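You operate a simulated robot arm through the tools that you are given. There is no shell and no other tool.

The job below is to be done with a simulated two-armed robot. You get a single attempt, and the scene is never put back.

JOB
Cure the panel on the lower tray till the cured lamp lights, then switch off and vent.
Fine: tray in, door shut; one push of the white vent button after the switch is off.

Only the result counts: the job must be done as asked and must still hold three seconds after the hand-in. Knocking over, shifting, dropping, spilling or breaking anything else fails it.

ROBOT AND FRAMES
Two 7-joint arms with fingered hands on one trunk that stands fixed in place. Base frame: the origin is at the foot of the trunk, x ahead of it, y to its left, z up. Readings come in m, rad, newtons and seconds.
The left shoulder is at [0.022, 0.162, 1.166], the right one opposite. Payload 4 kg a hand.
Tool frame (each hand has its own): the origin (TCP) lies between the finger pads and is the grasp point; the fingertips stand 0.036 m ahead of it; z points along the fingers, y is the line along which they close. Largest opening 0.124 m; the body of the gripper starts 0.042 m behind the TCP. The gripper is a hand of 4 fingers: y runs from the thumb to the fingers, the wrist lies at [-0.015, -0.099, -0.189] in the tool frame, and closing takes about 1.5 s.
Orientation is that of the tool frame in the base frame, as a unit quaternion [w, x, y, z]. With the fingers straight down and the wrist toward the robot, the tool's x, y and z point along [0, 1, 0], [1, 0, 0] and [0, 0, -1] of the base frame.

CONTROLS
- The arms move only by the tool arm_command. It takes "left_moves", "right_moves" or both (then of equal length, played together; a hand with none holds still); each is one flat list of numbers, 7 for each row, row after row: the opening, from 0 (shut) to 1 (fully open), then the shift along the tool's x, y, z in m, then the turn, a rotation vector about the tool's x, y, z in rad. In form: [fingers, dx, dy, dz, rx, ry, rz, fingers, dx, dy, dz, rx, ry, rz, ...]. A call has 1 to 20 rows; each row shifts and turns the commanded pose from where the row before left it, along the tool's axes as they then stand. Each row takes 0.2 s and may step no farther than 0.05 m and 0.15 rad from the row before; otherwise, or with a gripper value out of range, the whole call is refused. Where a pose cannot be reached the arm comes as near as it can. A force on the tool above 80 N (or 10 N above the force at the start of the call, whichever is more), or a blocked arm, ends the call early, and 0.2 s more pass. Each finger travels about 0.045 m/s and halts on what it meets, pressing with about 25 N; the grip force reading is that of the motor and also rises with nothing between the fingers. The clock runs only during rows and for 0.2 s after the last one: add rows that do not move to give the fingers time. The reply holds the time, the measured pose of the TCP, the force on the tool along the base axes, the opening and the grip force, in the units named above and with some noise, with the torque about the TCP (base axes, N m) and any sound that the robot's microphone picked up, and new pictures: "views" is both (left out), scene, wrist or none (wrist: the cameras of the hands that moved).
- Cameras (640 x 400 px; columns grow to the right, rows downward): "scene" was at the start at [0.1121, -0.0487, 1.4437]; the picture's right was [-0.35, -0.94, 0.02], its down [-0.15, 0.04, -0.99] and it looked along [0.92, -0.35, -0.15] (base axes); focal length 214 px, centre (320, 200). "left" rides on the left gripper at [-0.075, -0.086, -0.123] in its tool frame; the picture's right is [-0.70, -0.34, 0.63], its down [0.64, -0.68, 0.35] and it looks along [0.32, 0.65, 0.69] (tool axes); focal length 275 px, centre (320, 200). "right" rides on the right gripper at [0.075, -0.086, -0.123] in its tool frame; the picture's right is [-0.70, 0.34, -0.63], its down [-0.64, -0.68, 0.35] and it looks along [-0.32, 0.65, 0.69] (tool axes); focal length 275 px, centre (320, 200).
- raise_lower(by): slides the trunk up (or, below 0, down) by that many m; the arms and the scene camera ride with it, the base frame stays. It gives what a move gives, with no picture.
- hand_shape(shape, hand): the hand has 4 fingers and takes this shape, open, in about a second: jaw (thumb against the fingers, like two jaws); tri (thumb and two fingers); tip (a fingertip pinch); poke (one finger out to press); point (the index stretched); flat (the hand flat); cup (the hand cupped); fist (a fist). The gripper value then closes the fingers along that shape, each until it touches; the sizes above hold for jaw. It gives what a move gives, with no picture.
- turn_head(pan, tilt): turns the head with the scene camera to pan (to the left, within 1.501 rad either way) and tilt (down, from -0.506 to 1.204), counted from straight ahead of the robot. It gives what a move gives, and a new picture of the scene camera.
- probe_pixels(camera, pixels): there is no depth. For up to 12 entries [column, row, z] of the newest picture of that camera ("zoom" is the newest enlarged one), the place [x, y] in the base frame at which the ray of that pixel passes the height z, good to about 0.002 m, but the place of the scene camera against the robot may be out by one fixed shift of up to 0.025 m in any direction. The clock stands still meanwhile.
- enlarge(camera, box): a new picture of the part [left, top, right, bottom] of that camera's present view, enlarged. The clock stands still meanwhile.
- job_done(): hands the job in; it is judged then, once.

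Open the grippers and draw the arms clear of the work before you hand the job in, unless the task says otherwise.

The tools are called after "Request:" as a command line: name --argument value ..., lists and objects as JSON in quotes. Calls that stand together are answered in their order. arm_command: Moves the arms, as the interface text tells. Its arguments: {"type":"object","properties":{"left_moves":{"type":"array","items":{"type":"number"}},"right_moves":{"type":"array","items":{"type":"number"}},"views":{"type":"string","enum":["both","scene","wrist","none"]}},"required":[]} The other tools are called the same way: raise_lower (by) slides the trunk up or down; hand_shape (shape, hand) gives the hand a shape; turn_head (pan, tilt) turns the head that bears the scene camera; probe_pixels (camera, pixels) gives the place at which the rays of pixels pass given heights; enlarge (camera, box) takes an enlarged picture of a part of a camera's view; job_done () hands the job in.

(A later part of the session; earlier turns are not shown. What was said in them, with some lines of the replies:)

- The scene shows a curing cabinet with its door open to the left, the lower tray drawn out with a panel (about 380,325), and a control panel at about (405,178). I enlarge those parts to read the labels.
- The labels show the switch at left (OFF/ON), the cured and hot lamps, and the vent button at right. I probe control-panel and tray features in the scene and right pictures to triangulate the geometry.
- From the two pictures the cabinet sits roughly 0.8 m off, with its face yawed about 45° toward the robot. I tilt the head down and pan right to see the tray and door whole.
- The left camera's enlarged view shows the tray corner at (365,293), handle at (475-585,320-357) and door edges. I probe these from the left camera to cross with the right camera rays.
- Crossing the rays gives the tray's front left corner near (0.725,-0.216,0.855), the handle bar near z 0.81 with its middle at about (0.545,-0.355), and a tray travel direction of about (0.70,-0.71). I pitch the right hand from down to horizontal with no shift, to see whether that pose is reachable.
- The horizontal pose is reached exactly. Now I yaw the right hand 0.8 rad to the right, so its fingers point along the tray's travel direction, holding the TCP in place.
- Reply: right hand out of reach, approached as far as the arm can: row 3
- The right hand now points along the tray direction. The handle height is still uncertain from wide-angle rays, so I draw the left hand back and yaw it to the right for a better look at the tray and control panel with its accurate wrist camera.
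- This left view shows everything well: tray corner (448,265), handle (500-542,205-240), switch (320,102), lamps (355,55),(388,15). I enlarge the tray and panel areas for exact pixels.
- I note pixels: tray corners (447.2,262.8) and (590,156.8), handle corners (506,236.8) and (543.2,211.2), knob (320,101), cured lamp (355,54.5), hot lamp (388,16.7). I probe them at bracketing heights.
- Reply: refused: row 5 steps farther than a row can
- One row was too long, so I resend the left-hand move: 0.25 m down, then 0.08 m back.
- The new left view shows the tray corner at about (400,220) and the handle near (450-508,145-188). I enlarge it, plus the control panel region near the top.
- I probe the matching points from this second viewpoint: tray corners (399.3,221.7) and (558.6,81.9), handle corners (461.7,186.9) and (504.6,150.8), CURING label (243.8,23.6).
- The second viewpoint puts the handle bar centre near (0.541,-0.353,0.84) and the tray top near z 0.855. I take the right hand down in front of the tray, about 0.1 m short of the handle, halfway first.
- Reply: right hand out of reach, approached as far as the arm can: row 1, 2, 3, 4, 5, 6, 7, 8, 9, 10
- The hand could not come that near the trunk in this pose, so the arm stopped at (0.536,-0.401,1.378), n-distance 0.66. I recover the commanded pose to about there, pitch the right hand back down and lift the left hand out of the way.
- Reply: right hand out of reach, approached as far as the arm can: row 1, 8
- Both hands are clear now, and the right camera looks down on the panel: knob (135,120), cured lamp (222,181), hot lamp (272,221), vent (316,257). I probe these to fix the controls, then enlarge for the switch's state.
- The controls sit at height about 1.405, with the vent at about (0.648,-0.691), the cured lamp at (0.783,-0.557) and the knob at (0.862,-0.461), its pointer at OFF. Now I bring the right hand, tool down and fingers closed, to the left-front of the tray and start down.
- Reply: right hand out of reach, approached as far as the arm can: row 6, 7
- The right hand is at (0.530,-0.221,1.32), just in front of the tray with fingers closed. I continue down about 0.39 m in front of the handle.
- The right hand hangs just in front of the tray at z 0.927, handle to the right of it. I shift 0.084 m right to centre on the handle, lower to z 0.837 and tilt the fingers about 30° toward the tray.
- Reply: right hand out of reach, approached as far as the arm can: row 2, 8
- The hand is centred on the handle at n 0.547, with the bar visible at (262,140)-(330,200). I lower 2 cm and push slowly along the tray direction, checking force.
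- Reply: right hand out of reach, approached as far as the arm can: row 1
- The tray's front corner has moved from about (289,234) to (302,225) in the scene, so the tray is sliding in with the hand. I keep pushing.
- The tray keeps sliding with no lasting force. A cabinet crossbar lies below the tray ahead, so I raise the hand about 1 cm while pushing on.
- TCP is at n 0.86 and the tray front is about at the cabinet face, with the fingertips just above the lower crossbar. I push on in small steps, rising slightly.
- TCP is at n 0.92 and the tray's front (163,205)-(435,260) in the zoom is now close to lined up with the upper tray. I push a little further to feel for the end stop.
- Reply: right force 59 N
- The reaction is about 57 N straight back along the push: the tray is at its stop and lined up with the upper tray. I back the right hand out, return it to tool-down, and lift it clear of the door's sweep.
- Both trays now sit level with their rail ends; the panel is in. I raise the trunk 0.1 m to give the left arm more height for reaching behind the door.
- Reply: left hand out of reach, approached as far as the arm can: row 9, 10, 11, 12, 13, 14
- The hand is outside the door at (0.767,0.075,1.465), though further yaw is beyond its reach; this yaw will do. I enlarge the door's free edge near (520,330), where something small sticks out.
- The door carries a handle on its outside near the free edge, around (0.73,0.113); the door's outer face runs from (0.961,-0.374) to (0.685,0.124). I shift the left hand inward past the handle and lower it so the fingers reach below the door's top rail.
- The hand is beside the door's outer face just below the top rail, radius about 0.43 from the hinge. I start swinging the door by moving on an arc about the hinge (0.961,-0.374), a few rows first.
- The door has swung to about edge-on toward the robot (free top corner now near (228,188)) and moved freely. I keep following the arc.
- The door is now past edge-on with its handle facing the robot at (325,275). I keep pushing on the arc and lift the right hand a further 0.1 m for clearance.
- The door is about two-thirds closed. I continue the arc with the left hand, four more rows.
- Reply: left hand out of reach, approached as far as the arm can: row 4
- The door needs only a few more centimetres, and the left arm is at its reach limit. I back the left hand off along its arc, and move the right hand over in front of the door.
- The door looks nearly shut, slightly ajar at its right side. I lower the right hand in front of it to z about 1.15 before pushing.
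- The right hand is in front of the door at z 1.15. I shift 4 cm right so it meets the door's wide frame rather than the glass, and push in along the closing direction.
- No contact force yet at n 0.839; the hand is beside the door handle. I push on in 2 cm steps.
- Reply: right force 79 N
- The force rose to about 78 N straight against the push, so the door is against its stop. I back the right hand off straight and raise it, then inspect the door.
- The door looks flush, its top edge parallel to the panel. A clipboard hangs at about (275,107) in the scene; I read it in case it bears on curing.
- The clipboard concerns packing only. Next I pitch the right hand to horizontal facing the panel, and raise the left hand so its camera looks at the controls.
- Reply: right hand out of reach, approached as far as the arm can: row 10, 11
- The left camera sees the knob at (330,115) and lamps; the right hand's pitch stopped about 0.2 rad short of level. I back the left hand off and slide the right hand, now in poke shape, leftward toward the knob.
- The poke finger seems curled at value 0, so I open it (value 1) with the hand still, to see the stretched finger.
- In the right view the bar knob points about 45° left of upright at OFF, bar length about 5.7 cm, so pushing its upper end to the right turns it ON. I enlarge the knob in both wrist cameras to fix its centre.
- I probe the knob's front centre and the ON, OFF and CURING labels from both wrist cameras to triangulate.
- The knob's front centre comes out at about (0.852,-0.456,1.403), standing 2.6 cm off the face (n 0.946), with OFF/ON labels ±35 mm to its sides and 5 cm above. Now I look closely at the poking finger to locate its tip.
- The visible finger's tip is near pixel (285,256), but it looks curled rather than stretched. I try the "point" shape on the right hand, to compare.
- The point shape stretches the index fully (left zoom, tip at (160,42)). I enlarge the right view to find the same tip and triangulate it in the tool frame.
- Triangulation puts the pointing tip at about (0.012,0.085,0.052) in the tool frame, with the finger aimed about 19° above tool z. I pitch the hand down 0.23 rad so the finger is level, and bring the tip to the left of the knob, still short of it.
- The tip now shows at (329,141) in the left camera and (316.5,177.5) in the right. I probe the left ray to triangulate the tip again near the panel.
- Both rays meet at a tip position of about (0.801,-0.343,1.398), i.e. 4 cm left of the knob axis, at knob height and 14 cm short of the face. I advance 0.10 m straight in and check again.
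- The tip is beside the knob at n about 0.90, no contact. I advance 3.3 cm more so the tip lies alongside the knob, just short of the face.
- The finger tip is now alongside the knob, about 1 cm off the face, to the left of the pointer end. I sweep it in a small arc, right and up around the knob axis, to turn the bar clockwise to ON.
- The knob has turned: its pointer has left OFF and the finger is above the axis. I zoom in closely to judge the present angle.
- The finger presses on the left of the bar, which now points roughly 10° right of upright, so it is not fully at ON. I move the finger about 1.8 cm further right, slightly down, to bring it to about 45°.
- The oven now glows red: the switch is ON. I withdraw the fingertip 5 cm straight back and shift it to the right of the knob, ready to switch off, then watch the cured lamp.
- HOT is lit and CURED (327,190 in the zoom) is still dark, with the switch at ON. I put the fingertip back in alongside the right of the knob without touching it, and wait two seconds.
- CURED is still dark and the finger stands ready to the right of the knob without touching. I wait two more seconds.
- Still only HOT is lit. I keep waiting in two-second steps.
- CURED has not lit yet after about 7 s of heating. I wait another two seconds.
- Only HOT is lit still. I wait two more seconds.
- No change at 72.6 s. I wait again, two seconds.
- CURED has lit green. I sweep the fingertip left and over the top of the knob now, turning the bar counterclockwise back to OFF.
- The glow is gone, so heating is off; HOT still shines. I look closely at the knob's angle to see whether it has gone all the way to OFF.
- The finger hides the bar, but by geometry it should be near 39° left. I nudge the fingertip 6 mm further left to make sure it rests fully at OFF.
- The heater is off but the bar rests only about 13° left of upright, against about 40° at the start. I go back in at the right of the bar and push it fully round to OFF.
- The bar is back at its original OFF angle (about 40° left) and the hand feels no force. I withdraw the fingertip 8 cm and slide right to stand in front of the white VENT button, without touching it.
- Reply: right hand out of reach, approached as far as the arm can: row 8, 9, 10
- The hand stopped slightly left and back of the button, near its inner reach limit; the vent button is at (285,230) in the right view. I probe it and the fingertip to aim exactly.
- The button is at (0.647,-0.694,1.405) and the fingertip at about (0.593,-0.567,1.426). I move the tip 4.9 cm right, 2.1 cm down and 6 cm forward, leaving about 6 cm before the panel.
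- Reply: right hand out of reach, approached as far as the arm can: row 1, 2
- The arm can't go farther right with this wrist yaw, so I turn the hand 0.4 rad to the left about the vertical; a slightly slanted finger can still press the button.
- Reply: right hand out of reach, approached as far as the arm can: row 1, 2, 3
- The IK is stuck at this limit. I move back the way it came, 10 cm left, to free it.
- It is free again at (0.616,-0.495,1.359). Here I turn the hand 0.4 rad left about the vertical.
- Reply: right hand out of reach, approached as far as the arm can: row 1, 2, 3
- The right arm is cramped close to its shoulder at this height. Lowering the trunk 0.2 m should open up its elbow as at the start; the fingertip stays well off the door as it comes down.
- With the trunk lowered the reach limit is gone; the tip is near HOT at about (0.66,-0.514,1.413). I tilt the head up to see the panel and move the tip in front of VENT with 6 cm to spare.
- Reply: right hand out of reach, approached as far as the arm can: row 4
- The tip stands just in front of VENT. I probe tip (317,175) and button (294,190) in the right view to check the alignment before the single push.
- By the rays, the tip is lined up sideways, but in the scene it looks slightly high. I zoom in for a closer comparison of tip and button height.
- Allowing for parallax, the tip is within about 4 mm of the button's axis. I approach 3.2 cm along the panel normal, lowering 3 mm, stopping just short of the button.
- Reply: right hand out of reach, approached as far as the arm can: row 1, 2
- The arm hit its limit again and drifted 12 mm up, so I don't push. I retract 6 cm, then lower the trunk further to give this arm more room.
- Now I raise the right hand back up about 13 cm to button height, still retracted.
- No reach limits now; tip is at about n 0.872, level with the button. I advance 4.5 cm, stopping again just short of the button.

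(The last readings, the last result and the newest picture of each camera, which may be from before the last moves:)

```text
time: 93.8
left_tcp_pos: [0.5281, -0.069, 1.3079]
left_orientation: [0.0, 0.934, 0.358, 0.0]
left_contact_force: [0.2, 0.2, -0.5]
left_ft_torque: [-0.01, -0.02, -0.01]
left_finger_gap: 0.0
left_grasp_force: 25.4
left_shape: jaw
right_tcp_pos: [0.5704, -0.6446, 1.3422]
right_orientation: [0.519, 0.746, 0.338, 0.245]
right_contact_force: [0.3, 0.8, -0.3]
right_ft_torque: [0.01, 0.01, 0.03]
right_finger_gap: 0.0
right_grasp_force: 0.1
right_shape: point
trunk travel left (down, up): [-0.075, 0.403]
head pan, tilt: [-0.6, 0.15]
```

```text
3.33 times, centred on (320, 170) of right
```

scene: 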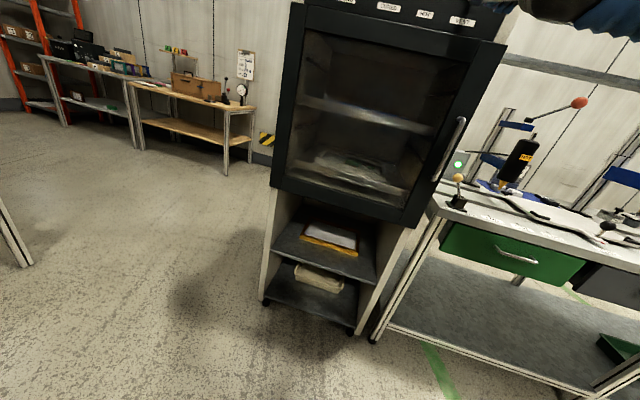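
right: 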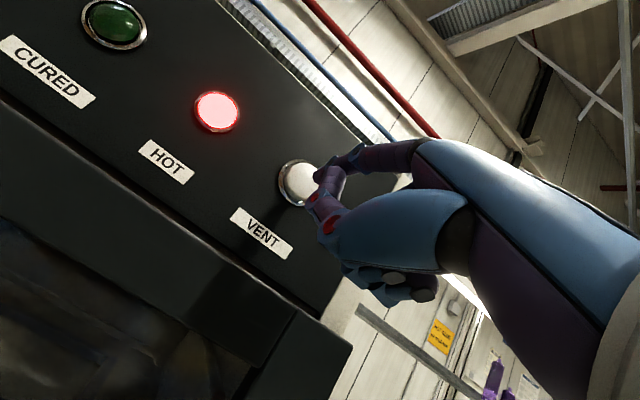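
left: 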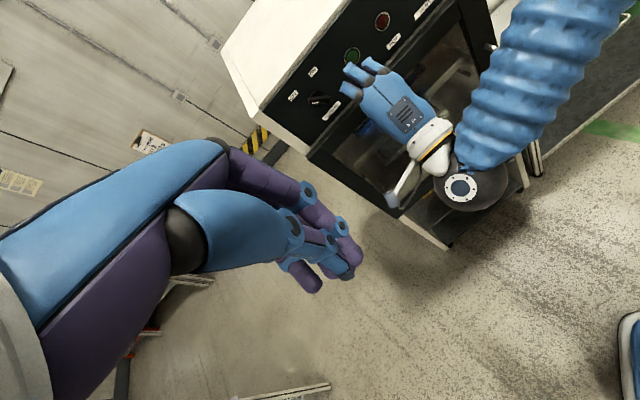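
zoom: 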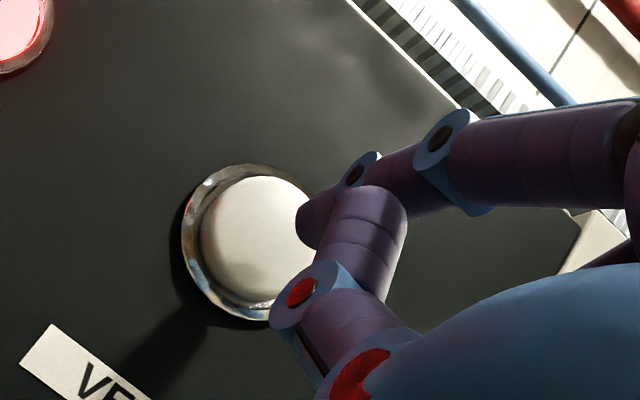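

The tip is directly before the button, about 1.5–2 cm short, aligned in height. Now the single push: I advance 3.6 cm along the normal in one go and hold.

Request:
arm_command --right_moves '[1, -0.0011, 0.0041, 0.0112, 0, 0, 0, 1, -0.0011, 0.0041, 0.0112, 0, 0, 0, 1, -0.0011, 0.0041, 0.0112, 0, 0, 0]' --views "wrist"

Request:
enlarge --camera "right" --box '[180, 60, 380, 260]'

```text
time: 94.5
left_tcp_pos: [0.5232, -0.0658, 1.3116]
left_orientation: [0.002, 0.934, 0.357, 0.001]
left_contact_force: [0.7, -0.5, -0.5]
left_ft_torque: [0.0, 0.01, -0.01]
left_finger_gap: 0.0001
left_grasp_force: 25.9
left_shape: jaw
right_tcp_pos: [0.5887, -0.6633, 1.3517]
right_orientation: [0.522, 0.743, 0.338, 0.248]
right_contact_force: [-36.7, 33.4, -1.0]
right_ft_torque: [-1.84, -2.07, 0.57]
right_finger_gap: 0.1163
right_grasp_force: 0.0
right_shape: point
trunk travel left (down, up): [-0.075, 0.403]
head pan, tilt: [-0.6, 0.15]
heard: click
```

right: 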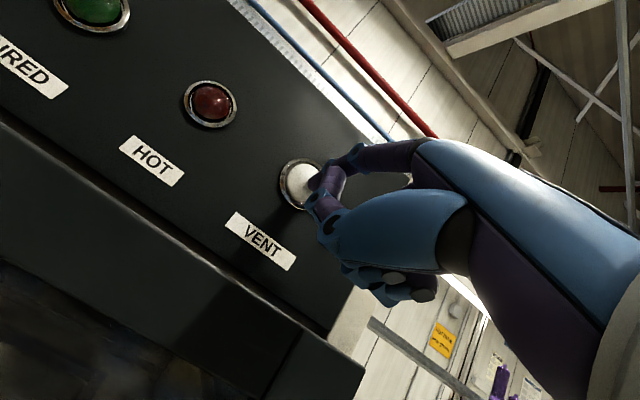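

```text
2.00 times, centred on (280, 160) of right
```

zoom: 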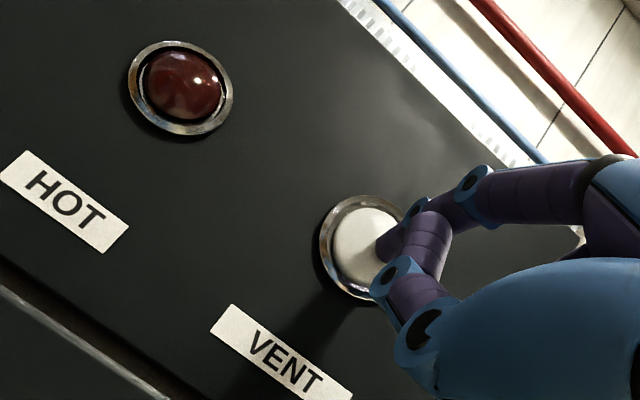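

A click was heard and the HOT lamp went out: the vent was pressed once. I withdraw the finger straight back from the button.

Request:
arm_command --right_moves '[1, 0.0036, -0.0136, -0.0372, 0, 0, 0, 1, 0.0036, -0.0136, -0.0372, 0, 0, 0, 1, 0.0036, -0.0136, -0.0372, 0, 0, 0]' --views "wrist"

Request:
turn_head --pan -0.55 --tilt 0.2

```text
time: 95.3
left_tcp_pos: [0.5282, -0.0684, 1.3088]
left_orientation: [0.0, 0.934, 0.357, 0.0]
left_contact_force: [0.0, 0.2, 0.6]
left_ft_torque: [-0.02, 0.01, -0.02]
left_finger_gap: 0.0
left_grasp_force: 25.5
left_shape: jaw
right_tcp_pos: [0.5105, -0.5831, 1.3432]
right_orientation: [0.519, 0.746, 0.339, 0.245]
right_contact_force: [0.0, -0.1, 1.1]
right_ft_torque: [0.03, -0.02, 0.01]
right_finger_gap: 0.0
right_grasp_force: 0.1
right_shape: point
trunk travel left (down, up): [-0.075, 0.403]
head pan, tilt: [-0.6, 0.15]
```

right: 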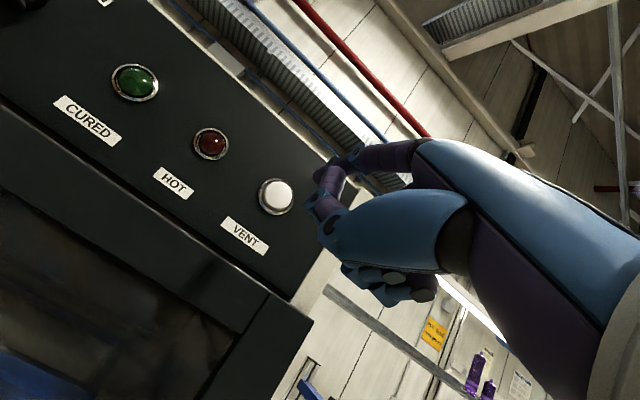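

```text
time: 96.0
left_tcp_pos: [0.5277, -0.0693, 1.3089]
left_orientation: [0.0, 0.934, 0.358, 0.0]
left_contact_force: [-0.9, -0.3, -0.3]
left_ft_torque: [-0.01, -0.02, -0.02]
left_finger_gap: 0.0003
left_grasp_force: 24.9
left_shape: jaw
right_tcp_pos: [0.5114, -0.5834, 1.3421]
right_orientation: [0.518, 0.746, 0.338, 0.245]
right_contact_force: [-0.8, 0.4, 0.0]
right_ft_torque: [0.01, 0.01, 0.02]
right_finger_gap: 0.0
right_grasp_force: 0.1
right_shape: point
trunk travel left (down, up): [-0.075, 0.403]
head pan, tilt: [-0.55, 0.201]
```

scene: 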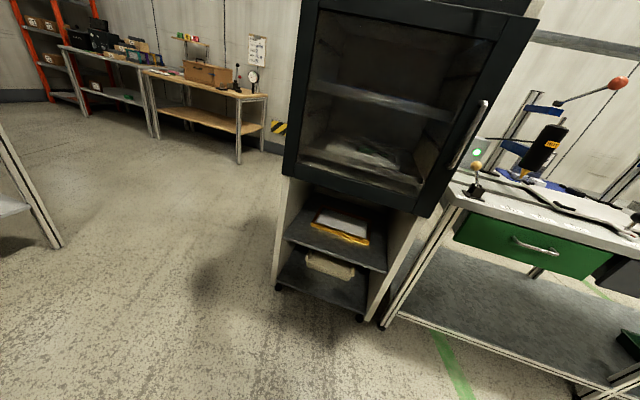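

The button sprang back, and HOT and CURED are dark. I raise the trunk 0.3 m, set the right hand back to an open jaw, and open the left hand.

Request:
raise_lower --by 0.3

Request:
hand_shape --hand "right" --shape "jaw"

Request:
arm_command --left_moves '[1, 0, -0.02, 0, 0, 0, 0, 1, 0.03, 0, 0, 0, 0, 0, 1, 0.03, 0, 0, 0, 0, 0, 1, 0, 0, 0, 0, 0, 0, 1, 0, 0, 0, 0, 0, 0, 1, 0, 0, 0, 0, 0, 0, 1, 0, 0, 0, 0, 0, 0, 1, 0, 0, 0, 0, 0, 0]' --right_moves '[1, 0, 0, -0.02, 0, 0, 0, 1, 0, 0.02, -0.02, 0, 0, 0, 1, 0, 0.03, -0.02, 0, 0, 0, 1, 0, 0, 0, 0, 0, 0, 1, 0, 0, 0, 0, 0, 0, 1, 0, 0, 0, 0, 0, 0, 1, 0, 0, 0, 0, 0, 0, 1, 0, 0, 0, 0, 0, 0]' --views "both"

Request:
turn_head --pan -0.55 --tilt 0.35

Request:
enlarge --camera "scene" --box '[240, 60, 460, 300]'

```text
time: 99.0
left_tcp_pos: [0.5288, -0.0687, 1.6074]
left_orientation: [0.0, 0.934, 0.358, -0.001]
left_contact_force: [0.6, -0.6, 0.1]
left_ft_torque: [-0.01, -0.01, 0.04]
left_finger_gap: 0.0
left_grasp_force: 24.8
left_shape: jaw
right_tcp_pos: [0.5122, -0.5827, 1.643]
right_orientation: [0.519, 0.746, 0.339, 0.245]
right_contact_force: [0.1, 0.0, 0.7]
right_ft_torque: [0.02, 0.0, 0.03]
right_finger_gap: 0.0
right_grasp_force: 0.1
right_shape: point
trunk travel left (down, up): [-0.375, 0.103]
head pan, tilt: [-0.55, 0.201]
```

```text
time: 99.9
left_tcp_pos: [0.5282, -0.0698, 1.6084]
left_orientation: [0.001, 0.934, 0.357, 0.0]
left_contact_force: [0.5, -0.2, 0.9]
left_ft_torque: [-0.01, 0.0, 0.04]
left_finger_gap: 0.0
left_grasp_force: 24.9
left_shape: jaw
right_tcp_pos: [0.5118, -0.5827, 1.6432]
right_orientation: [0.519, 0.745, 0.339, 0.246]
right_contact_force: [-0.4, 0.0, -0.3]
right_ft_torque: [0.0, -0.02, -0.01]
right_finger_gap: 0.1236
right_grasp_force: 0.1
right_shape: jaw
trunk travel left (down, up): [-0.375, 0.103]
head pan, tilt: [-0.55, 0.201]
```

```text
time: 101.7
left_tcp_pos: [0.5617, -0.0118, 1.6089]
left_orientation: [0.0, 0.934, 0.358, 0.0]
left_contact_force: [-0.7, -0.1, 0.4]
left_ft_torque: [0.02, -0.01, -0.04]
left_finger_gap: 0.1239
left_grasp_force: 0.1
left_shape: jaw
right_tcp_pos: [0.4805, -0.5554, 1.711]
right_orientation: [0.519, 0.746, 0.338, 0.245]
right_contact_force: [0.4, 0.9, -0.3]
right_ft_torque: [-0.01, 0.02, -0.01]
right_finger_gap: 0.1236
right_grasp_force: 0.1
right_shape: jaw
trunk travel left (down, up): [-0.375, 0.103]
head pan, tilt: [-0.55, 0.201]
```

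scene: 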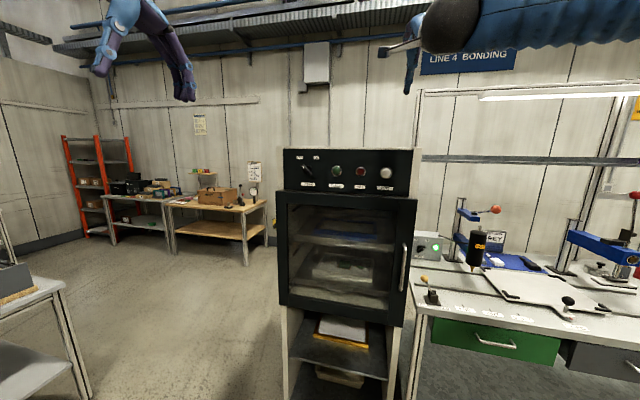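
right: 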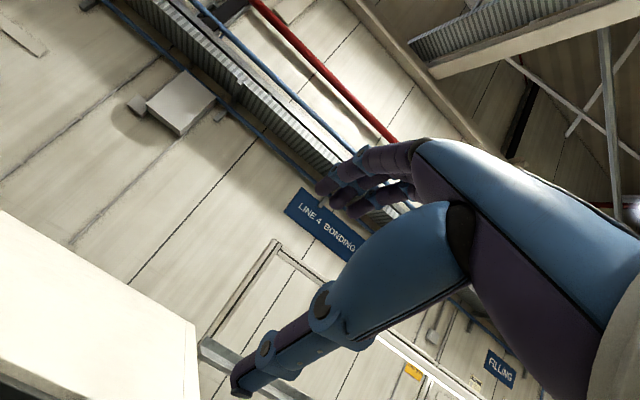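
left: 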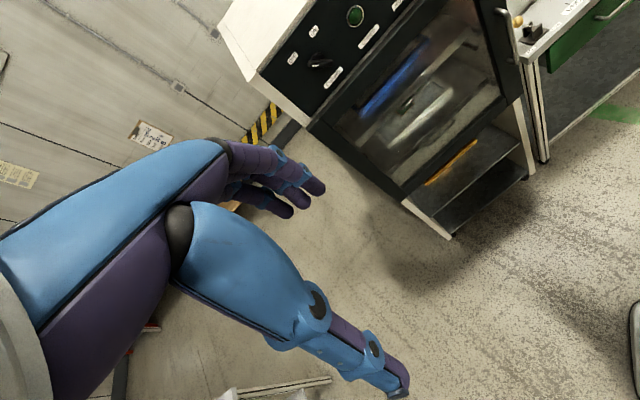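

```text
time: 102.4
left_tcp_pos: [0.5596, -0.0128, 1.6076]
left_orientation: [0.0, 0.934, 0.358, 0.0]
left_contact_force: [0.4, -0.6, 0.3]
left_ft_torque: [0.02, -0.01, 0.01]
left_finger_gap: 0.1238
left_grasp_force: 0.0
left_shape: jaw
right_tcp_pos: [0.4825, -0.5559, 1.7107]
right_orientation: [0.519, 0.746, 0.338, 0.245]
right_contact_force: [0.1, 0.8, -0.4]
right_ft_torque: [-0.01, 0.02, -0.02]
right_finger_gap: 0.1236
right_grasp_force: 0.0
right_shape: jaw
trunk travel left (down, up): [-0.375, 0.103]
head pan, tilt: [-0.55, 0.351]
```

scene: 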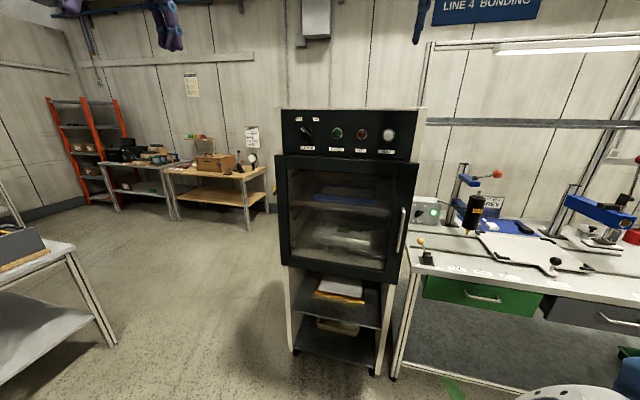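

```text
1.67 times, centred on (350, 180) of scene
```

zoom: 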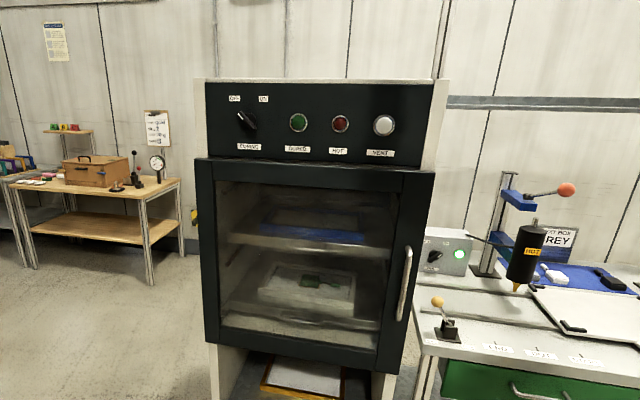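

Everything looks as wanted: switch at OFF, lamps dark, tray in, door shut. I take one close look at the door's fit and the knob before handing in.

Request:
enlarge --camera "left" --box '[280, 0, 540, 200]'

Request:
enlarge --camera "scene" --box '[275, 105, 425, 165]'

```text
2.00 times, centred on (410, 100) of left
```

zoom: 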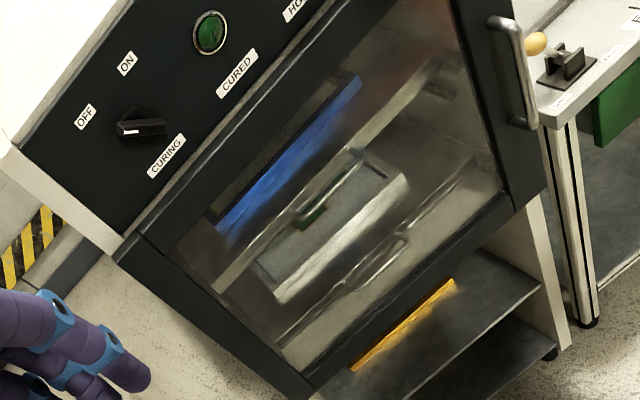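

```text
4.27 times, centred on (350, 135) of scene
```

zoom: 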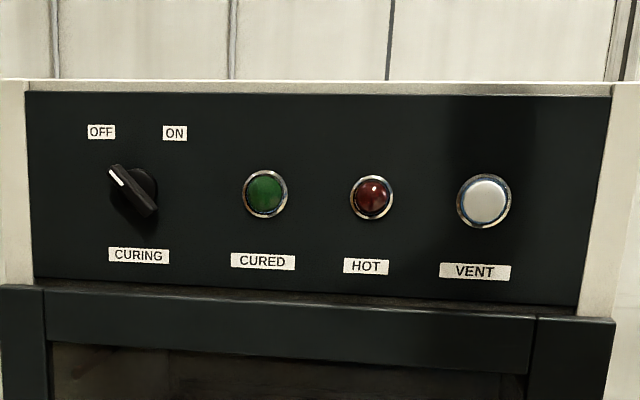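

The knob points to OFF, the door lies parallel and flush, the tray with the panel is inside, and both hands are open and clear. I hand the job in.

Request:
job_done

```text
The job is handed in.
```

The panel on the lower tray is cured, the oven is off and vented, and I've handed the job in. I don't have the judging result.

- **Loading:** I pushed the lower tray in to its stop, level with the upper tray, and closed the door until it met firm resistance.
- **Curing:** The switch went to ON, and the green CURED lamp lit about 13 s later. I then turned the switch back. The first try left the knob short of OFF with the heating already off, so I pushed it fully round to its original OFF position.
- **Venting:** I pushed the white vent button once after the switch was off. I heard a click and the HOT lamp went out.

At hand-in, the door looked shut, the tray was in, the lamps were dark, and both hands were open and clear of the oven. I saw nothing else knocked over or moved.
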